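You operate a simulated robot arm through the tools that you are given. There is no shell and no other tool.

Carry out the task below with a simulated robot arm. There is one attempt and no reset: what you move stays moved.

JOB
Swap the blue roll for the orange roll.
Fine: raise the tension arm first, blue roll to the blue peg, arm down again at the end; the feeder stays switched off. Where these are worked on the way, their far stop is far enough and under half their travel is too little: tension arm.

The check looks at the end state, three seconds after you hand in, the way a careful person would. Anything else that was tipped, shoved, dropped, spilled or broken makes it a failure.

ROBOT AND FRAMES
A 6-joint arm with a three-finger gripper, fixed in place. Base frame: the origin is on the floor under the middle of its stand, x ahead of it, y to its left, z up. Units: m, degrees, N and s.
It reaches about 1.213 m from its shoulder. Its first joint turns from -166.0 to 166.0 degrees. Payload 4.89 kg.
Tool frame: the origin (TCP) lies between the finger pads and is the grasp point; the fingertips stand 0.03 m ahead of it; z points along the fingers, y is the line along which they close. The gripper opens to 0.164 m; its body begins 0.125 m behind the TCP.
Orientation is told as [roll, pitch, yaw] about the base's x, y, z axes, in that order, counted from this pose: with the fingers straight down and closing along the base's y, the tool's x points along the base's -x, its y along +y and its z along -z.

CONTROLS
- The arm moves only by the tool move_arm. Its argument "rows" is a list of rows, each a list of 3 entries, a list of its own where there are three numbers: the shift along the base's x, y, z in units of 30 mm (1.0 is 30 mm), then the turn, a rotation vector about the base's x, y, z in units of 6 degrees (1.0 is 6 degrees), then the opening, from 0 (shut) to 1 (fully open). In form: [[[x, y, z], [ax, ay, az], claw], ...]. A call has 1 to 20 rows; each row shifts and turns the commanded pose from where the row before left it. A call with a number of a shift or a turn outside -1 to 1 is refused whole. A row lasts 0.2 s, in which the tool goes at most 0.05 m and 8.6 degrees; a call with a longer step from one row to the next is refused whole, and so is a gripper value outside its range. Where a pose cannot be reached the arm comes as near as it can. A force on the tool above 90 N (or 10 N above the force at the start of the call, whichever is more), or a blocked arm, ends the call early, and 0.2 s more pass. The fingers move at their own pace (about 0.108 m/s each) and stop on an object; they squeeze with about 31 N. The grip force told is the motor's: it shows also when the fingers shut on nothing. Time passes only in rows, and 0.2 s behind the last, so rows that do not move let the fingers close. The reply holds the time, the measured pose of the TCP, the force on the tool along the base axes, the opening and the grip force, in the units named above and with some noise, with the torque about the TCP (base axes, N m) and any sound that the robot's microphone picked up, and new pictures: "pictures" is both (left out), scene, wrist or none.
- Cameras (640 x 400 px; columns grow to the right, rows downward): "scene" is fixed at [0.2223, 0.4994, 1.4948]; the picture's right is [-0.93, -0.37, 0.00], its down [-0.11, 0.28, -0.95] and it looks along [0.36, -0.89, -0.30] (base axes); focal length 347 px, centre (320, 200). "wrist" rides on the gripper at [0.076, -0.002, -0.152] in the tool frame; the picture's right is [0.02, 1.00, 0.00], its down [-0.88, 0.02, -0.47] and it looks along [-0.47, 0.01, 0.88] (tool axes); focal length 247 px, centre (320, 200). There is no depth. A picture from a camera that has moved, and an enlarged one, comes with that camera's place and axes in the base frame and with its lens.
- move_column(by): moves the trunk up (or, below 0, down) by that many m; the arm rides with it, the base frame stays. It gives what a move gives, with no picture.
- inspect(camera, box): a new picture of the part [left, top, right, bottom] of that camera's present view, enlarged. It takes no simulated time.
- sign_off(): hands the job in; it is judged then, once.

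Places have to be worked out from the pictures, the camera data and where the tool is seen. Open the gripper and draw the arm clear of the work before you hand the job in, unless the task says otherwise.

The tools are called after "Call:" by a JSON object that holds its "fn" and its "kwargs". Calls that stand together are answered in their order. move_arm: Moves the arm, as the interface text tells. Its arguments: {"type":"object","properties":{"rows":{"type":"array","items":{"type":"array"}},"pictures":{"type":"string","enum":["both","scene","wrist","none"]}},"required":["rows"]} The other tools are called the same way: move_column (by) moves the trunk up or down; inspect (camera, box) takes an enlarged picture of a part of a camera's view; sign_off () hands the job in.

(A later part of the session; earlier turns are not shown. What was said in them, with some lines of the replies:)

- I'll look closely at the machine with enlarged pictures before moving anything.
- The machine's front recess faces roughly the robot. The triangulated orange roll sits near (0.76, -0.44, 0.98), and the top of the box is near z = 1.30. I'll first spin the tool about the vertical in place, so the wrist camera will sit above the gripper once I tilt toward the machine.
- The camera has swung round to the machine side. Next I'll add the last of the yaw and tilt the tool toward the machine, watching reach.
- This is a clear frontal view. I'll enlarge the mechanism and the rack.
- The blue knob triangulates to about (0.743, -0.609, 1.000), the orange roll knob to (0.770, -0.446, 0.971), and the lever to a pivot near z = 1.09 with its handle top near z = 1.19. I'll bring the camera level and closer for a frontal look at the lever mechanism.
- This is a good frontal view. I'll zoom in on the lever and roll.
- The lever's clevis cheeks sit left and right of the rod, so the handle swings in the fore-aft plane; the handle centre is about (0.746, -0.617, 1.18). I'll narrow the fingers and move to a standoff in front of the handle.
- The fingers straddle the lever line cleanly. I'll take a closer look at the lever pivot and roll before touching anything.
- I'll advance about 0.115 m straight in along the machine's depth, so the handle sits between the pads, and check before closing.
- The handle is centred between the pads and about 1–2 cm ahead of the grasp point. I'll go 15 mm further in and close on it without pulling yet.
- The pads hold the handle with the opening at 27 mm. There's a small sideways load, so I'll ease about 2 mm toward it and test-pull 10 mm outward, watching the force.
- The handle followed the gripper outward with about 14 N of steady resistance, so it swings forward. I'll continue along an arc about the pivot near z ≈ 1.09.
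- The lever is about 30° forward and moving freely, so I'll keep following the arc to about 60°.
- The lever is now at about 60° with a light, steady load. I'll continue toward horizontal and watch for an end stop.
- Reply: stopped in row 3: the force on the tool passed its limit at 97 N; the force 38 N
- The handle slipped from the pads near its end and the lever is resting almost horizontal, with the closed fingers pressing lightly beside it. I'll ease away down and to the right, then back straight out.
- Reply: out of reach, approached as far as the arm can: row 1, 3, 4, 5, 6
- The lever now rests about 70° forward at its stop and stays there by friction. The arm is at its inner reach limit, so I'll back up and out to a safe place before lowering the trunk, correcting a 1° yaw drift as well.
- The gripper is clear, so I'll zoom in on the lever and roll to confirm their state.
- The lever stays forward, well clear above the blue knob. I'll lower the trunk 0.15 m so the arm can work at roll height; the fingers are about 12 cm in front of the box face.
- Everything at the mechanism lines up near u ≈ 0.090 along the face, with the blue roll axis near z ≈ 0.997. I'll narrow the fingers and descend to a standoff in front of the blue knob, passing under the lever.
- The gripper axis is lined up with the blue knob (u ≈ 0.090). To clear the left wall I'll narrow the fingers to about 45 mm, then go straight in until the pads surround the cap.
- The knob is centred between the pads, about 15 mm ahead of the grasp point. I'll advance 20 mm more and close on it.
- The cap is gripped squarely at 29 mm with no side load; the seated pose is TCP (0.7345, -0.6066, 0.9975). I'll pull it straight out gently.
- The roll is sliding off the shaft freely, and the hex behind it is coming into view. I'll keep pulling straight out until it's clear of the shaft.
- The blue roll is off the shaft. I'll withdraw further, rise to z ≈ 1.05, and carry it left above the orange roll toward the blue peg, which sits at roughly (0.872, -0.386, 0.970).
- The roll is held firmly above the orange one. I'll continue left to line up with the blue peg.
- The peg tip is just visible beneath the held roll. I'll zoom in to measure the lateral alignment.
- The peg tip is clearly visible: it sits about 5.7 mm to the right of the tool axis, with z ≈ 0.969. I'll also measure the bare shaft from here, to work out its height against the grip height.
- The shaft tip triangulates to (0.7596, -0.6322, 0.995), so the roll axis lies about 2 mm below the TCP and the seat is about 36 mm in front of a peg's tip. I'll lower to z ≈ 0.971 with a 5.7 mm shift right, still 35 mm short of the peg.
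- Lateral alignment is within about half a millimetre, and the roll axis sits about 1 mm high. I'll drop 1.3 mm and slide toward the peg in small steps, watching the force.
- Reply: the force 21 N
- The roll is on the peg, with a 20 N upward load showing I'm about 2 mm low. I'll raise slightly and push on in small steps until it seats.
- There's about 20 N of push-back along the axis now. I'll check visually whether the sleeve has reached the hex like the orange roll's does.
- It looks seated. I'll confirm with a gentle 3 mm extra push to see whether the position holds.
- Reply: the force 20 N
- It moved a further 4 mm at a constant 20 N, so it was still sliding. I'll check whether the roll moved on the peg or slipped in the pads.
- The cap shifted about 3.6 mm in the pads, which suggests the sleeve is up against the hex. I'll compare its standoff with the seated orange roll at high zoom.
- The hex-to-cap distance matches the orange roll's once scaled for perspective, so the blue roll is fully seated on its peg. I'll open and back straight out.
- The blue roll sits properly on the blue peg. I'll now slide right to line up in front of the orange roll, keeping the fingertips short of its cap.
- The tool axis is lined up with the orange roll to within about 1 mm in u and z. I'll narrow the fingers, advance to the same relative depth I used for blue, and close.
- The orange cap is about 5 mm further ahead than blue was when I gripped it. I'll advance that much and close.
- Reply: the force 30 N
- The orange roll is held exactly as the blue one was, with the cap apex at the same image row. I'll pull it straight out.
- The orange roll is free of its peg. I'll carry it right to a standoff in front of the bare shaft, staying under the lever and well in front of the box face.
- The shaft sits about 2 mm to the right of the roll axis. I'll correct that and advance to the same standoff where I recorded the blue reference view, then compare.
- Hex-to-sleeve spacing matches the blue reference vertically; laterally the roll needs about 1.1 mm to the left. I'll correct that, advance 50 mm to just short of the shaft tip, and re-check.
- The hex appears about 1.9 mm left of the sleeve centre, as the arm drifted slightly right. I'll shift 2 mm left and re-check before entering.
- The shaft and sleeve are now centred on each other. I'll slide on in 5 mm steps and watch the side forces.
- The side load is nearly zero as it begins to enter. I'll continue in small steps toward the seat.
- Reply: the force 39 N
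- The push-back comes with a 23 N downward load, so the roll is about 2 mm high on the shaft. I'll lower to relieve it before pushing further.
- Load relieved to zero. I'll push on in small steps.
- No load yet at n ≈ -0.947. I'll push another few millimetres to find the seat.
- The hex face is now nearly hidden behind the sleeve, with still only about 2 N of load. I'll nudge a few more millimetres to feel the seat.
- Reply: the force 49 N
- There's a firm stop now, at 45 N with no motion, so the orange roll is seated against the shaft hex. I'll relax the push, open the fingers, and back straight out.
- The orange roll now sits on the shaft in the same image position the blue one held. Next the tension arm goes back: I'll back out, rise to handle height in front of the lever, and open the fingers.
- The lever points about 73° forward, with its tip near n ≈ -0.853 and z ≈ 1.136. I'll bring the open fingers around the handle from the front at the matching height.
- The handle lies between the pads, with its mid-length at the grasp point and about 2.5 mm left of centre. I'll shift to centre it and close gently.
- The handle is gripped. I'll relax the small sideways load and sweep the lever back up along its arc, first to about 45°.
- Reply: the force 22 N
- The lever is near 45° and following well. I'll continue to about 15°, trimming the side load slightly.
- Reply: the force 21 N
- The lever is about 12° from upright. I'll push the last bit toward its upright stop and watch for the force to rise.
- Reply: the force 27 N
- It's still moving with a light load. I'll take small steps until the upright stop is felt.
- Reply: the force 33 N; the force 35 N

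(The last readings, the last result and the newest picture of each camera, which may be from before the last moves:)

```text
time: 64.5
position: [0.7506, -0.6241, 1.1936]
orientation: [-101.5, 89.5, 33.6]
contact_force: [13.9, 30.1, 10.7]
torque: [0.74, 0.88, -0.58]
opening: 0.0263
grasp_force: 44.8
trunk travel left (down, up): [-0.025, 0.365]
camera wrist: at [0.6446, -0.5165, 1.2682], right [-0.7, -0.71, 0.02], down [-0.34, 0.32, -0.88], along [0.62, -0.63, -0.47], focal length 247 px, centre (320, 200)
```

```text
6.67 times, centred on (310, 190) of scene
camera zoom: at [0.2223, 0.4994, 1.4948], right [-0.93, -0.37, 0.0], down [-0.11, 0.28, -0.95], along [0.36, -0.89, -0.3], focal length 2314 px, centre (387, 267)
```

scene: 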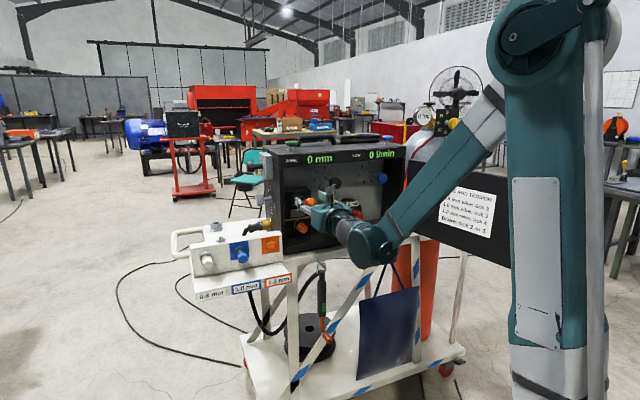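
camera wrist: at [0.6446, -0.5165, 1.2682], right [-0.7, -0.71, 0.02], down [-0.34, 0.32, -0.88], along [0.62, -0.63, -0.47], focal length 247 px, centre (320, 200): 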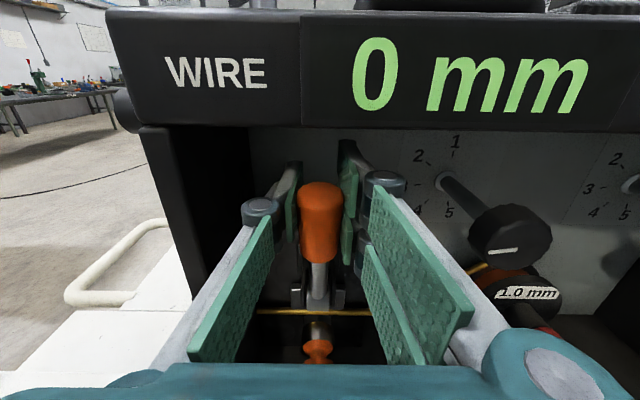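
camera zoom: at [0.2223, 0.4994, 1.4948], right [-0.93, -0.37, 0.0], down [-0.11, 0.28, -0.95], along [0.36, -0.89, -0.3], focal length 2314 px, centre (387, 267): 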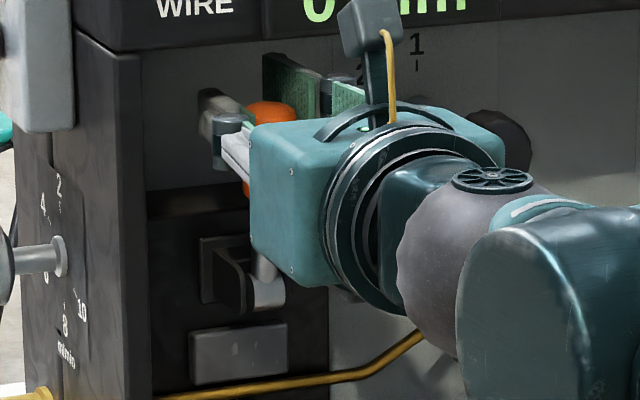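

The side load shows I'm about 2 mm too far right, and the handle still looks about 10° short of upright. I'll correct sideways and push in further.

Call:
{"fn": "move_arm", "kwargs": {"rows": [[[0.055, 0.055, 0], [0, 0, 0], 0], [[0.118, -0.118, -0.03], [0, 0, 0], 0], [[0, 0, 0], [0, 0, 0], 0]], "pictures": "none"}}

Call:
{"fn": "move_arm", "kwargs": {"rows": [[[0.118, -0.118, -0.03], [0, 0, 0], 0], [[0, 0, 0], [0, 0, 0], 0]], "pictures": "wrist"}}

Call:
{"fn": "inspect", "kwargs": {"camera": "wrist", "box": [260, 160, 380, 340]}}

Call:
{"fn": "inspect", "kwargs": {"camera": "scene", "box": [275, 160, 345, 220]}}

```text
time: 65.3
position: [0.7546, -0.6263, 1.1927]
orientation: [-100.3, 89.6, 34.9]
contact_force: [-2.9, 15.6, 8.8]
torque: [0.59, 1.25, -0.25]
opening: 0.0259
grasp_force: 44.9
trunk travel left (down, up): [-0.025, 0.365]
```

```text
time: 65.9
position: [0.7571, -0.6305, 1.1917]
orientation: [-100.3, 89.7, 34.9]
contact_force: [-6.9, 11.0, 12.0]
torque: [0.56, 1.29, -0.15]
opening: 0.026
grasp_force: 44.6
trunk travel left (down, up): [-0.025, 0.365]
camera wrist: at [0.6514, -0.5228, 1.2674], right [-0.71, -0.71, 0.02], down [-0.34, 0.32, -0.88], along [0.62, -0.63, -0.47], focal length 247 px, centre (320, 200)
```

wrist: 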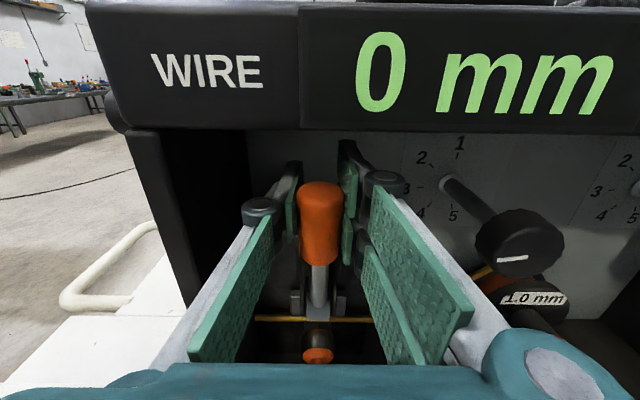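

```text
2.22 times, centred on (320, 250) of wrist
camera zoom: at [0.6514, -0.5228, 1.2674], right [-0.71, -0.71, 0.02], down [-0.34, 0.32, -0.88], along [0.62, -0.63, -0.47], focal length 549 px, centre (320, 89)
```

zoom: 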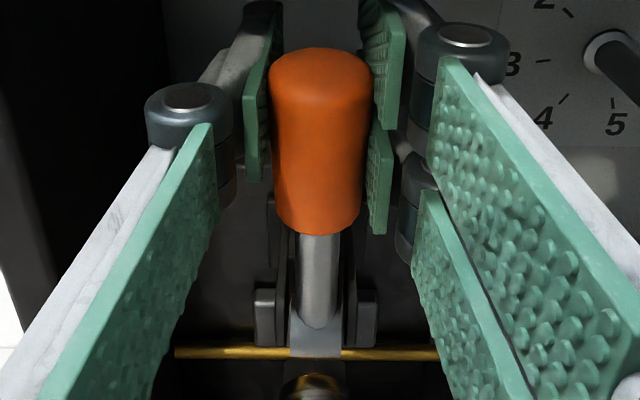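

```text
6.67 times, centred on (310, 190) of scene
camera zoom: at [0.2223, 0.4994, 1.4948], right [-0.93, -0.37, 0.0], down [-0.11, 0.28, -0.95], along [0.36, -0.89, -0.3], focal length 2314 px, centre (387, 267)
```

zoom: 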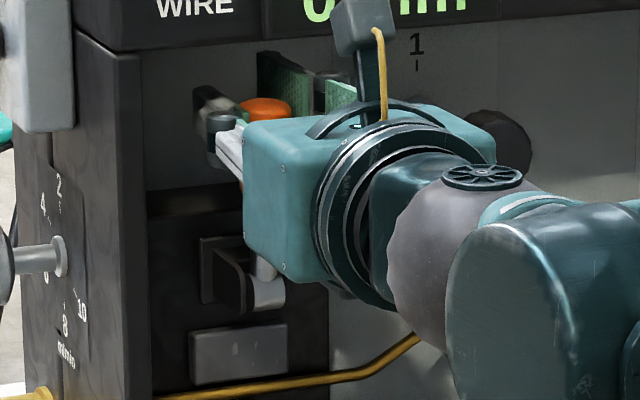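

It's still moving at friction level, with the handle top about 1 px from its original image position. I'll continue in small steps to the stop.

Call:
{"fn": "move_arm", "kwargs": {"rows": [[[0.118, -0.118, -0.02], [0, 0, 0], 0], [[0, 0, 0], [0, 0, 0], 0]], "pictures": "none"}}

Call:
{"fn": "move_arm", "kwargs": {"rows": [[[0.118, -0.118, -0.02], [0, 0, 0], 0], [[0, 0, 0], [0, 0, 0], 0]], "pictures": "none"}}

Call:
{"fn": "inspect", "kwargs": {"camera": "scene", "box": [275, 160, 345, 220]}}

Call:
{"fn": "inspect", "kwargs": {"camera": "wrist", "box": [260, 160, 380, 340]}}

```text
time: 66.5
position: [0.7607, -0.6336, 1.1918]
orientation: [-100.6, 89.6, 34.7]
contact_force: [-6.4, 4.9, 17.5]
torque: [0.38, 1.1, -0.02]
opening: 0.0259
grasp_force: 44.7
trunk travel left (down, up): [-0.025, 0.365]
```

```text
time: 67.1
position: [0.7632, -0.6373, 1.1904]
orientation: [-100.7, 89.6, 34.3]
contact_force: [-20.7, 16.6, -1.0]
torque: [-0.12, 0.36, 0.06]
opening: 0.0264
grasp_force: 44.5
trunk travel left (down, up): [-0.025, 0.365]
```

```text
6.67 times, centred on (310, 190) of scene
camera zoom: at [0.2223, 0.4994, 1.4948], right [-0.93, -0.37, 0.0], down [-0.11, 0.28, -0.95], along [0.36, -0.89, -0.3], focal length 2314 px, centre (387, 267)
```

zoom: 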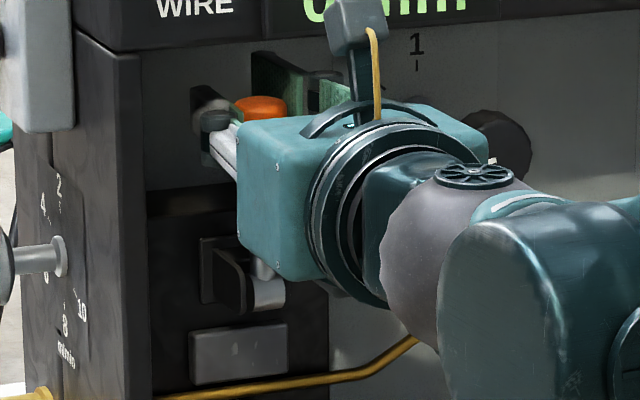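

```text
2.22 times, centred on (320, 250) of wrist
camera zoom: at [0.6575, -0.5291, 1.2657], right [-0.71, -0.71, 0.01], down [-0.34, 0.32, -0.88], along [0.62, -0.63, -0.47], focal length 549 px, centre (320, 89)
```

zoom: 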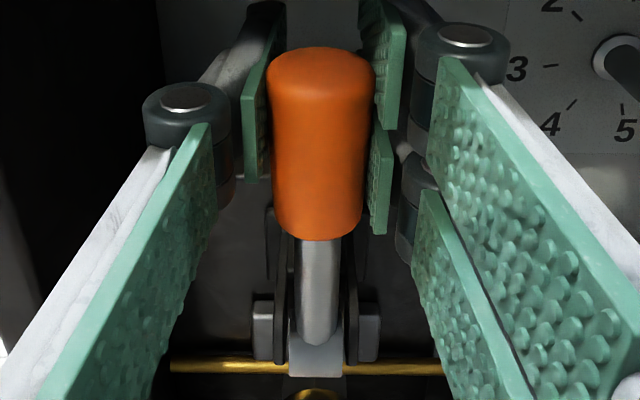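

The handle top now matches its original image position, and the load has risen to 26 N. I'll add one small push to confirm the stop.

Call:
{"fn": "move_arm", "kwargs": {"rows": [[[0.07, -0.07, 0], [0, 0, 0], 0], [[0, 0, 0], [0, 0, 0], 0]], "pictures": "none"}}

```text
time: 67.7
position: [0.7661, -0.6402, 1.1909]
orientation: [-97.4, 89.7, 37.7]
contact_force: [-8.1, 4.2, 7.0]
torque: [-0.51, -0.17, 0.11]
opening: 0.0307
grasp_force: 44.5
trunk travel left (down, up): [-0.025, 0.365]
```

The pads slid on the handle rather than moving it, so it's at its upright stop. I'll verify with pictures.

Call:
{"fn": "inspect", "kwargs": {"camera": "scene", "box": [275, 160, 345, 220]}}

Call:
{"fn": "inspect", "kwargs": {"camera": "wrist", "box": [260, 160, 380, 340]}}

```text
6.67 times, centred on (310, 190) of scene
camera zoom: at [0.2223, 0.4994, 1.4948], right [-0.93, -0.37, 0.0], down [-0.11, 0.28, -0.95], along [0.36, -0.89, -0.3], focal length 2314 px, centre (387, 267)
```

zoom: 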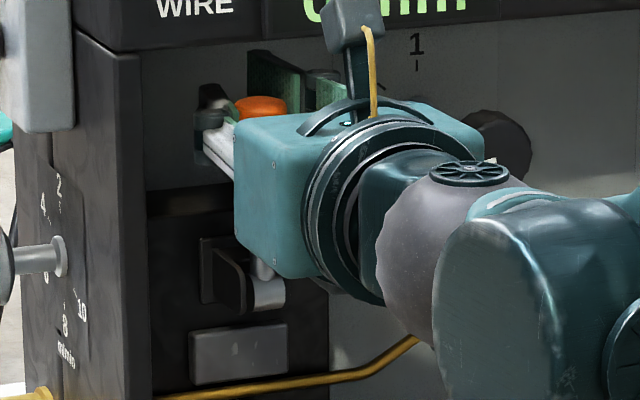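

```text
2.22 times, centred on (320, 250) of wrist
camera zoom: at [0.6608, -0.5324, 1.2657], right [-0.71, -0.71, 0.01], down [-0.34, 0.32, -0.88], along [0.62, -0.63, -0.47], focal length 549 px, centre (320, 89)
```

zoom: 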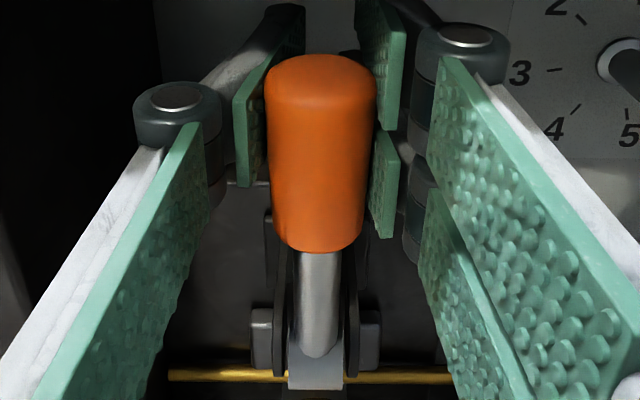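

The handle hasn't moved in the scene view, so the arm is back down at its original position. I'll open the fingers just enough to clear it and withdraw straight out.

Call:
{"fn": "move_arm", "kwargs": {"rows": [[[0, 0, 0], [0, 0, 0], 0.2], [[0, 0, 0], [0, 0, 0], 0.3], [[0, 0, 0], [0, 0, 0], 0.32], [[0, 0, 0], [0, 0, 0], 0.32]], "pictures": "wrist"}}

Call:
{"fn": "inspect", "kwargs": {"camera": "wrist", "box": [240, 140, 400, 340]}}

```text
time: 68.7
position: [0.7679, -0.6398, 1.1891]
orientation: [-91.8, 89.7, 43.2]
contact_force: [-1.1, -0.8, -0.2]
torque: [0.02, 0.0, 0.0]
opening: 0.0526
grasp_force: 0.1
trunk travel left (down, up): [-0.025, 0.365]
camera wrist: at [0.6611, -0.5326, 1.2649], right [-0.71, -0.71, 0.01], down [-0.34, 0.32, -0.88], along [0.62, -0.63, -0.47], focal length 247 px, centre (320, 200)
```

wrist: 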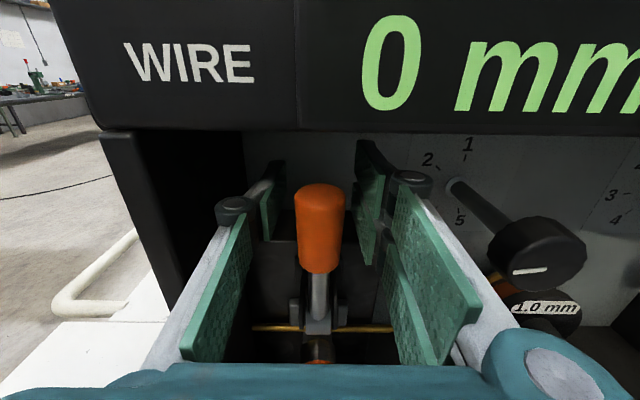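

```text
2.00 times, centred on (320, 240) of wrist
camera zoom: at [0.6611, -0.5326, 1.2649], right [-0.71, -0.71, 0.01], down [-0.34, 0.32, -0.88], along [0.62, -0.63, -0.47], focal length 494 px, centre (320, 120)
```

zoom: 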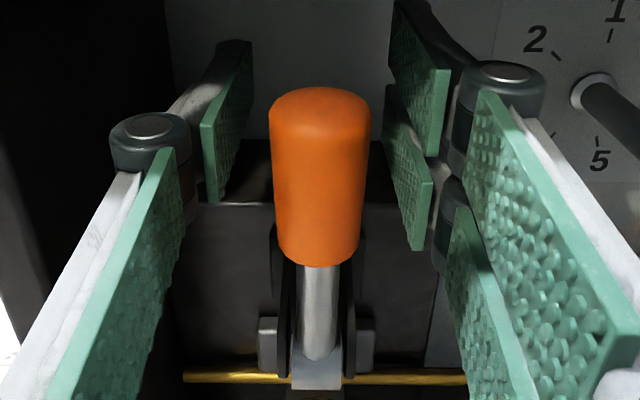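

The fingers are clear on both sides of the handle. I'll withdraw straight out.

Call:
{"fn": "move_arm", "kwargs": {"rows": [[[-0.4, 0.4, 0], [0, 0, 0], 0.32], [[-0.7, 0.7, 0], [0, 0, 0], 0.32], [[-0.7, 0.7, 0], [0, 0, 0], 0.32], [[-0.7, 0.7, 0], [0, 0, 0], 0.32], [[-0.7, 0.7, 0], [0, 0, 0], 0.32], [[-0.7, 0.7, 0.2], [0, 0, 0], 0.32], [[-0.7, 0.7, 0.3], [0, 0, 0], 0.4], [[0, 0, 0], [0, 0, 0], 0.5]], "pictures": "both"}}

Call:
{"fn": "inspect", "kwargs": {"camera": "scene", "box": [250, 130, 420, 260]}}

Call:
{"fn": "inspect", "kwargs": {"camera": "wrist", "box": [240, 120, 400, 300]}}

Call:
{"fn": "inspect", "kwargs": {"camera": "scene", "box": [275, 160, 345, 240]}}

```text
time: 70.5
position: [0.6298, -0.5014, 1.2021]
orientation: [-89.9, 89.5, 45.3]
contact_force: [0.4, -0.2, -0.3]
torque: [-0.08, -0.03, -0.01]
opening: 0.0821
grasp_force: 0.1
trunk travel left (down, up): [-0.025, 0.365]
camera wrist: at [0.524, -0.3938, 1.2785], right [-0.71, -0.71, 0.01], down [-0.34, 0.32, -0.88], along [0.62, -0.63, -0.47], focal length 247 px, centre (320, 200)
```

scene: 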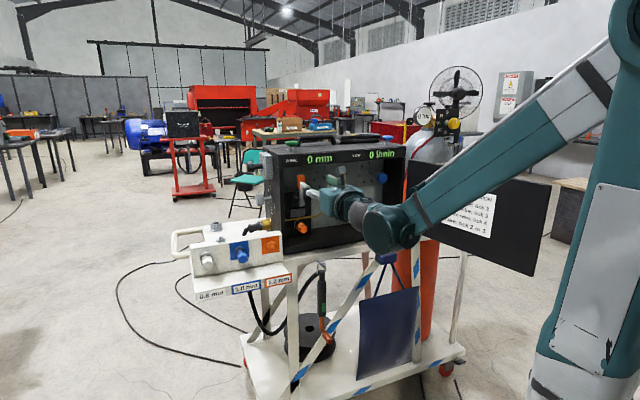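
wrist: 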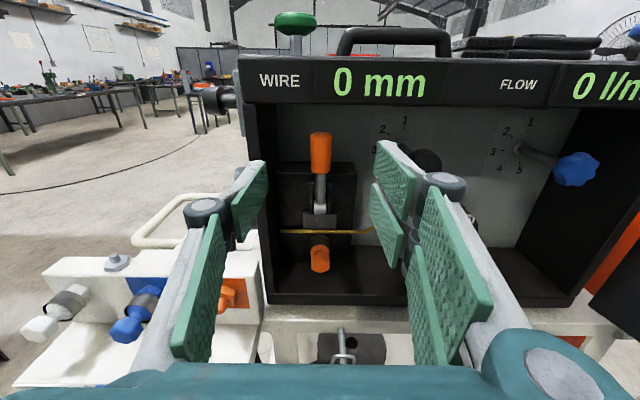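

```text
3.08 times, centred on (335, 195) of scene
camera zoom: at [0.2223, 0.4994, 1.4948], right [-0.93, -0.37, 0.0], down [-0.11, 0.28, -0.95], along [0.36, -0.89, -0.3], focal length 1068 px, centre (274, 215)
```

zoom: 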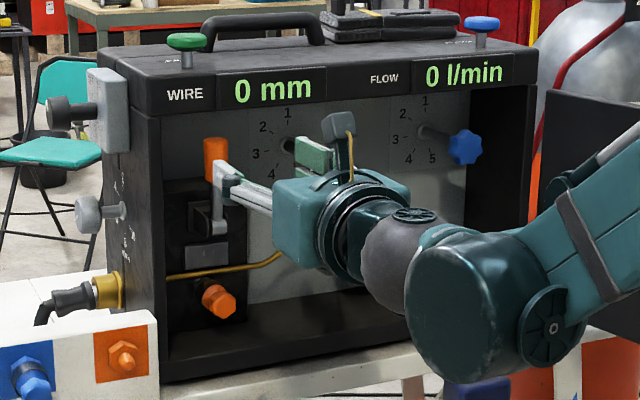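

```text
2.22 times, centred on (320, 210) of wrist
camera zoom: at [0.524, -0.3938, 1.2785], right [-0.71, -0.71, 0.01], down [-0.34, 0.32, -0.88], along [0.62, -0.63, -0.47], focal length 549 px, centre (320, 178)
```

zoom: 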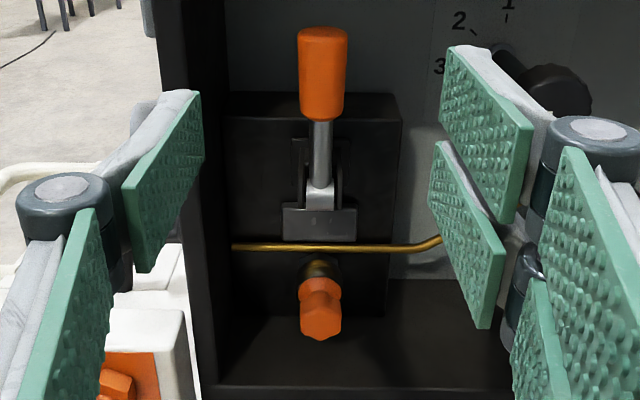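

```text
5.00 times, centred on (310, 200) of scene
camera zoom: at [0.2223, 0.4994, 1.4948], right [-0.93, -0.37, 0.0], down [-0.11, 0.28, -0.95], along [0.36, -0.89, -0.3], focal length 1735 px, centre (370, 200)
```

zoom: 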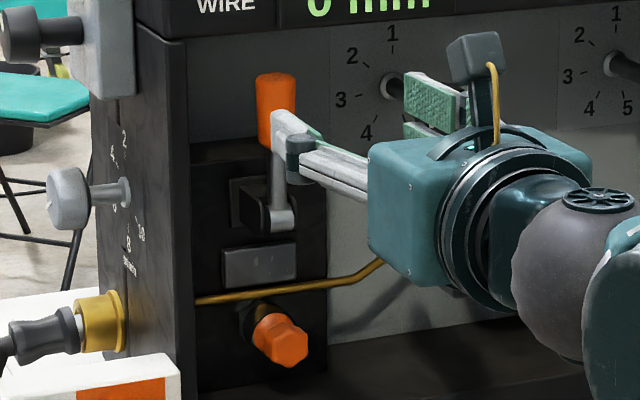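

The tension arm is back at its original upright position, the orange roll is on the shaft, and both displays still read 0. I'll draw the arm back and up, then do a final check of the rack and mechanism.

Call:
{"fn": "move_arm", "kwargs": {"rows": [[[-0.5, 0.5, 0.7], [0, 0, 0], 0.6], [[-0.5, 0.5, 0.7], [0, 0, 0], 0.8], [[-0.5, 0.5, 0.7], [0, 0, 0], 1], [[-0.4, 0.4, 0.9], [0, 0, 0], 1], [[-0.4, 0.4, 0.9], [0, 0, 0], 1], [[0, 0, 0], [0, 0, 0], 1]], "pictures": "both"}}

Call:
{"fn": "inspect", "kwargs": {"camera": "scene", "box": [180, 200, 320, 310]}}

Call:
{"fn": "inspect", "kwargs": {"camera": "scene", "box": [250, 130, 420, 260]}}

Call:
{"fn": "inspect", "kwargs": {"camera": "wrist", "box": [80, 150, 400, 350]}}

```text
time: 71.9
position: [0.5607, -0.4339, 1.3234]
orientation: [-90.0, 89.6, 45.1]
contact_force: [0.6, -0.3, -0.4]
torque: [-0.04, -0.06, 0.01]
opening: 0.1639
grasp_force: 0.0
trunk travel left (down, up): [-0.025, 0.365]
camera wrist: at [0.4545, -0.3263, 1.3986], right [-0.71, -0.71, 0.01], down [-0.34, 0.32, -0.88], along [0.62, -0.63, -0.47], focal length 247 px, centre (320, 200)
```

scene: 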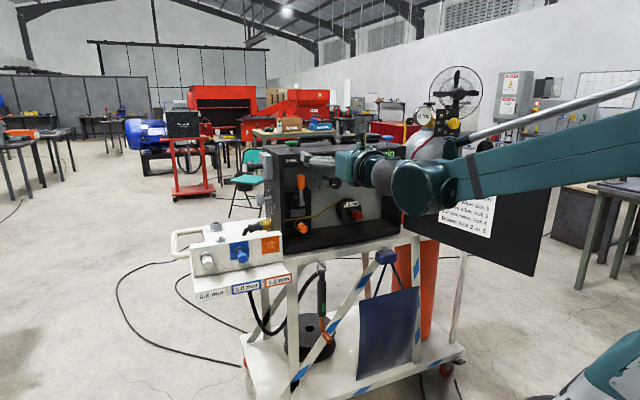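
wrist: 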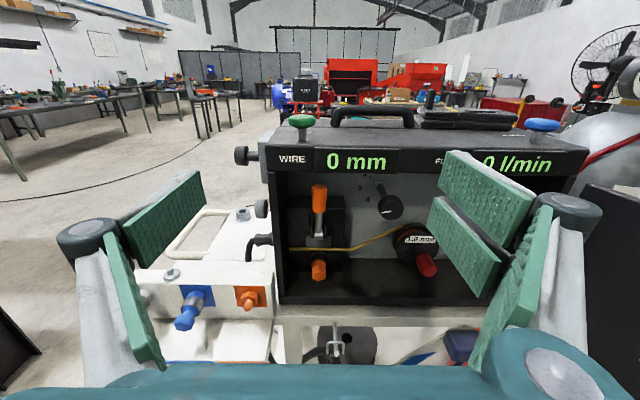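

```text
3.64 times, centred on (250, 255) of scene
camera zoom: at [0.2223, 0.4994, 1.4948], right [-0.93, -0.37, 0.0], down [-0.11, 0.28, -0.95], along [0.36, -0.89, -0.3], focal length 1262 px, centre (574, 0)
```

zoom: 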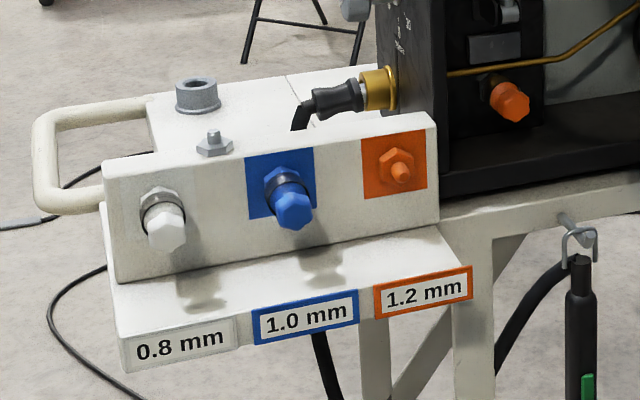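

```text
3.08 times, centred on (335, 195) of scene
camera zoom: at [0.2223, 0.4994, 1.4948], right [-0.93, -0.37, 0.0], down [-0.11, 0.28, -0.95], along [0.36, -0.89, -0.3], focal length 1068 px, centre (274, 215)
```

zoom: 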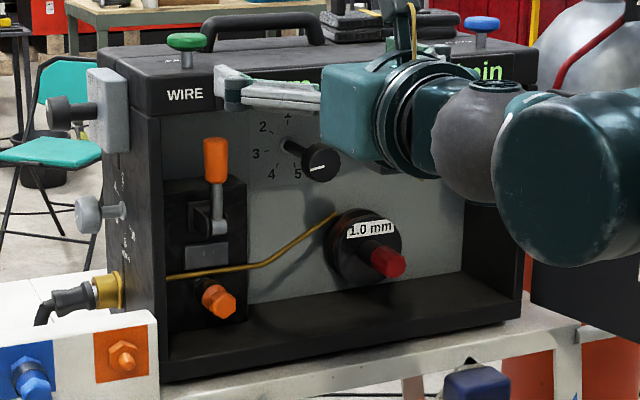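

```text
2.00 times, centred on (240, 250) of wrist
camera zoom: at [0.4545, -0.3263, 1.3986], right [-0.71, -0.71, 0.01], down [-0.34, 0.32, -0.88], along [0.62, -0.63, -0.47], focal length 494 px, centre (480, 100)
```

zoom: 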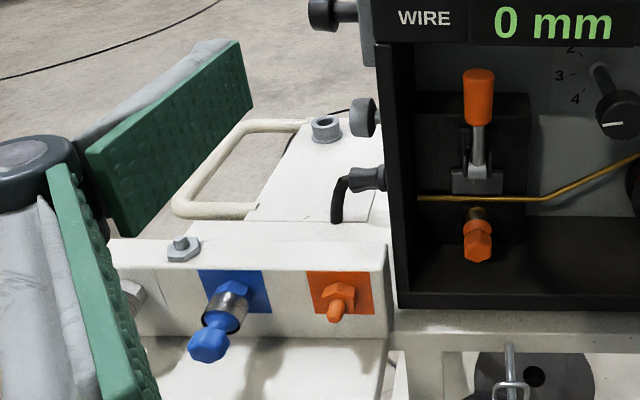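

Everything checks out: blue roll on the blue peg, orange roll on the shaft, tension arm down, knobs and switches untouched, displays at 0. I'll retreat a little further before handing in.

Call:
{"fn": "move_arm", "kwargs": {"rows": [[[-0.4, 0.5, 0.5], [0, 0, 0], 1], [[-0.4, 0.5, 0.5], [0, 0, 0], 1], [[-0.4, 0.5, 0.5], [0, 0, 0], 1], [[0, 0, 0], [0, 0, 0], 1], [[0, 0, 0], [0, 0, 0], 1]], "pictures": "both"}}

```text
time: 73.1
position: [0.5247, -0.3876, 1.3654]
orientation: [-91.6, 89.7, 43.6]
contact_force: [0.6, -0.2, 0.0]
torque: [0.0, 0.02, 0.03]
opening: 0.1639
grasp_force: 0.0
trunk travel left (down, up): [-0.025, 0.365]
camera wrist: at [0.4185, -0.2807, 1.4422], right [-0.71, -0.71, 0.01], down [-0.34, 0.32, -0.88], along [0.62, -0.63, -0.47], focal length 247 px, centre (320, 200)
```

scene: 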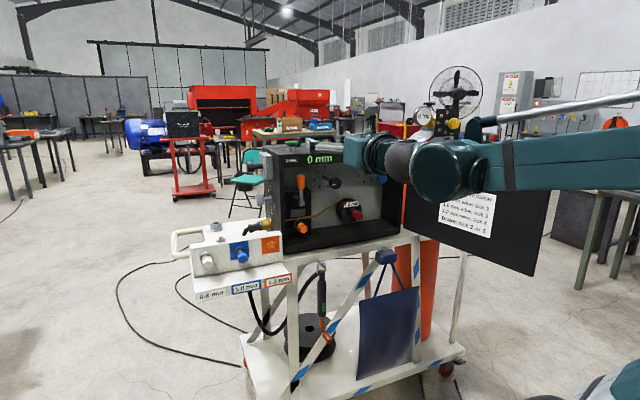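
wrist: 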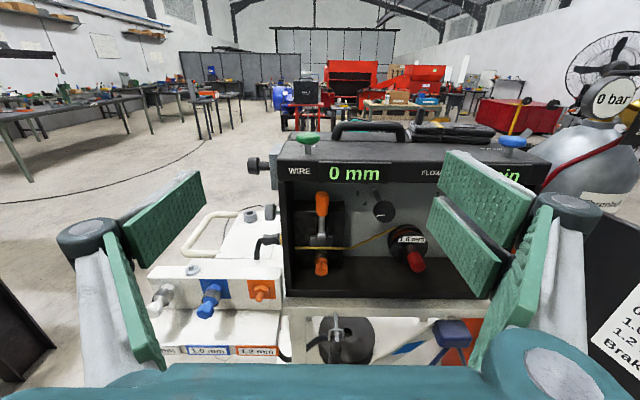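

The final pictures show the arm clear and open, with every part where the job asks for it, so I'm handing in.

Call:
{"fn": "sign_off", "kwargs": {}}

```text
The job is handed in.
```

The swap is done and handed in: the orange roll is on the feeder shaft and the blue roll is on the blue peg.

- **Tension arm:** I swung it about 75° forward to release it, then returned it to its original upright position at the end. While releasing it, the handle slipped out of the gripper near the end of its travel and the force briefly reached 97 N. Nothing looked out of place afterwards.
- **Rolls:** both were pushed until they stopped. The blue roll sits as far onto its peg as the orange one did, and the orange roll sits where the blue one was on the shaft.
- **Feeder:** I did not touch any switch or knob, and both displays still read 0 in the last check of each.

I left the tension setting as it was, since the job did not ask for a change. The card on the door lists tick 4 for 1.2 mm wire, while the spool fitted is 1.0 mm.
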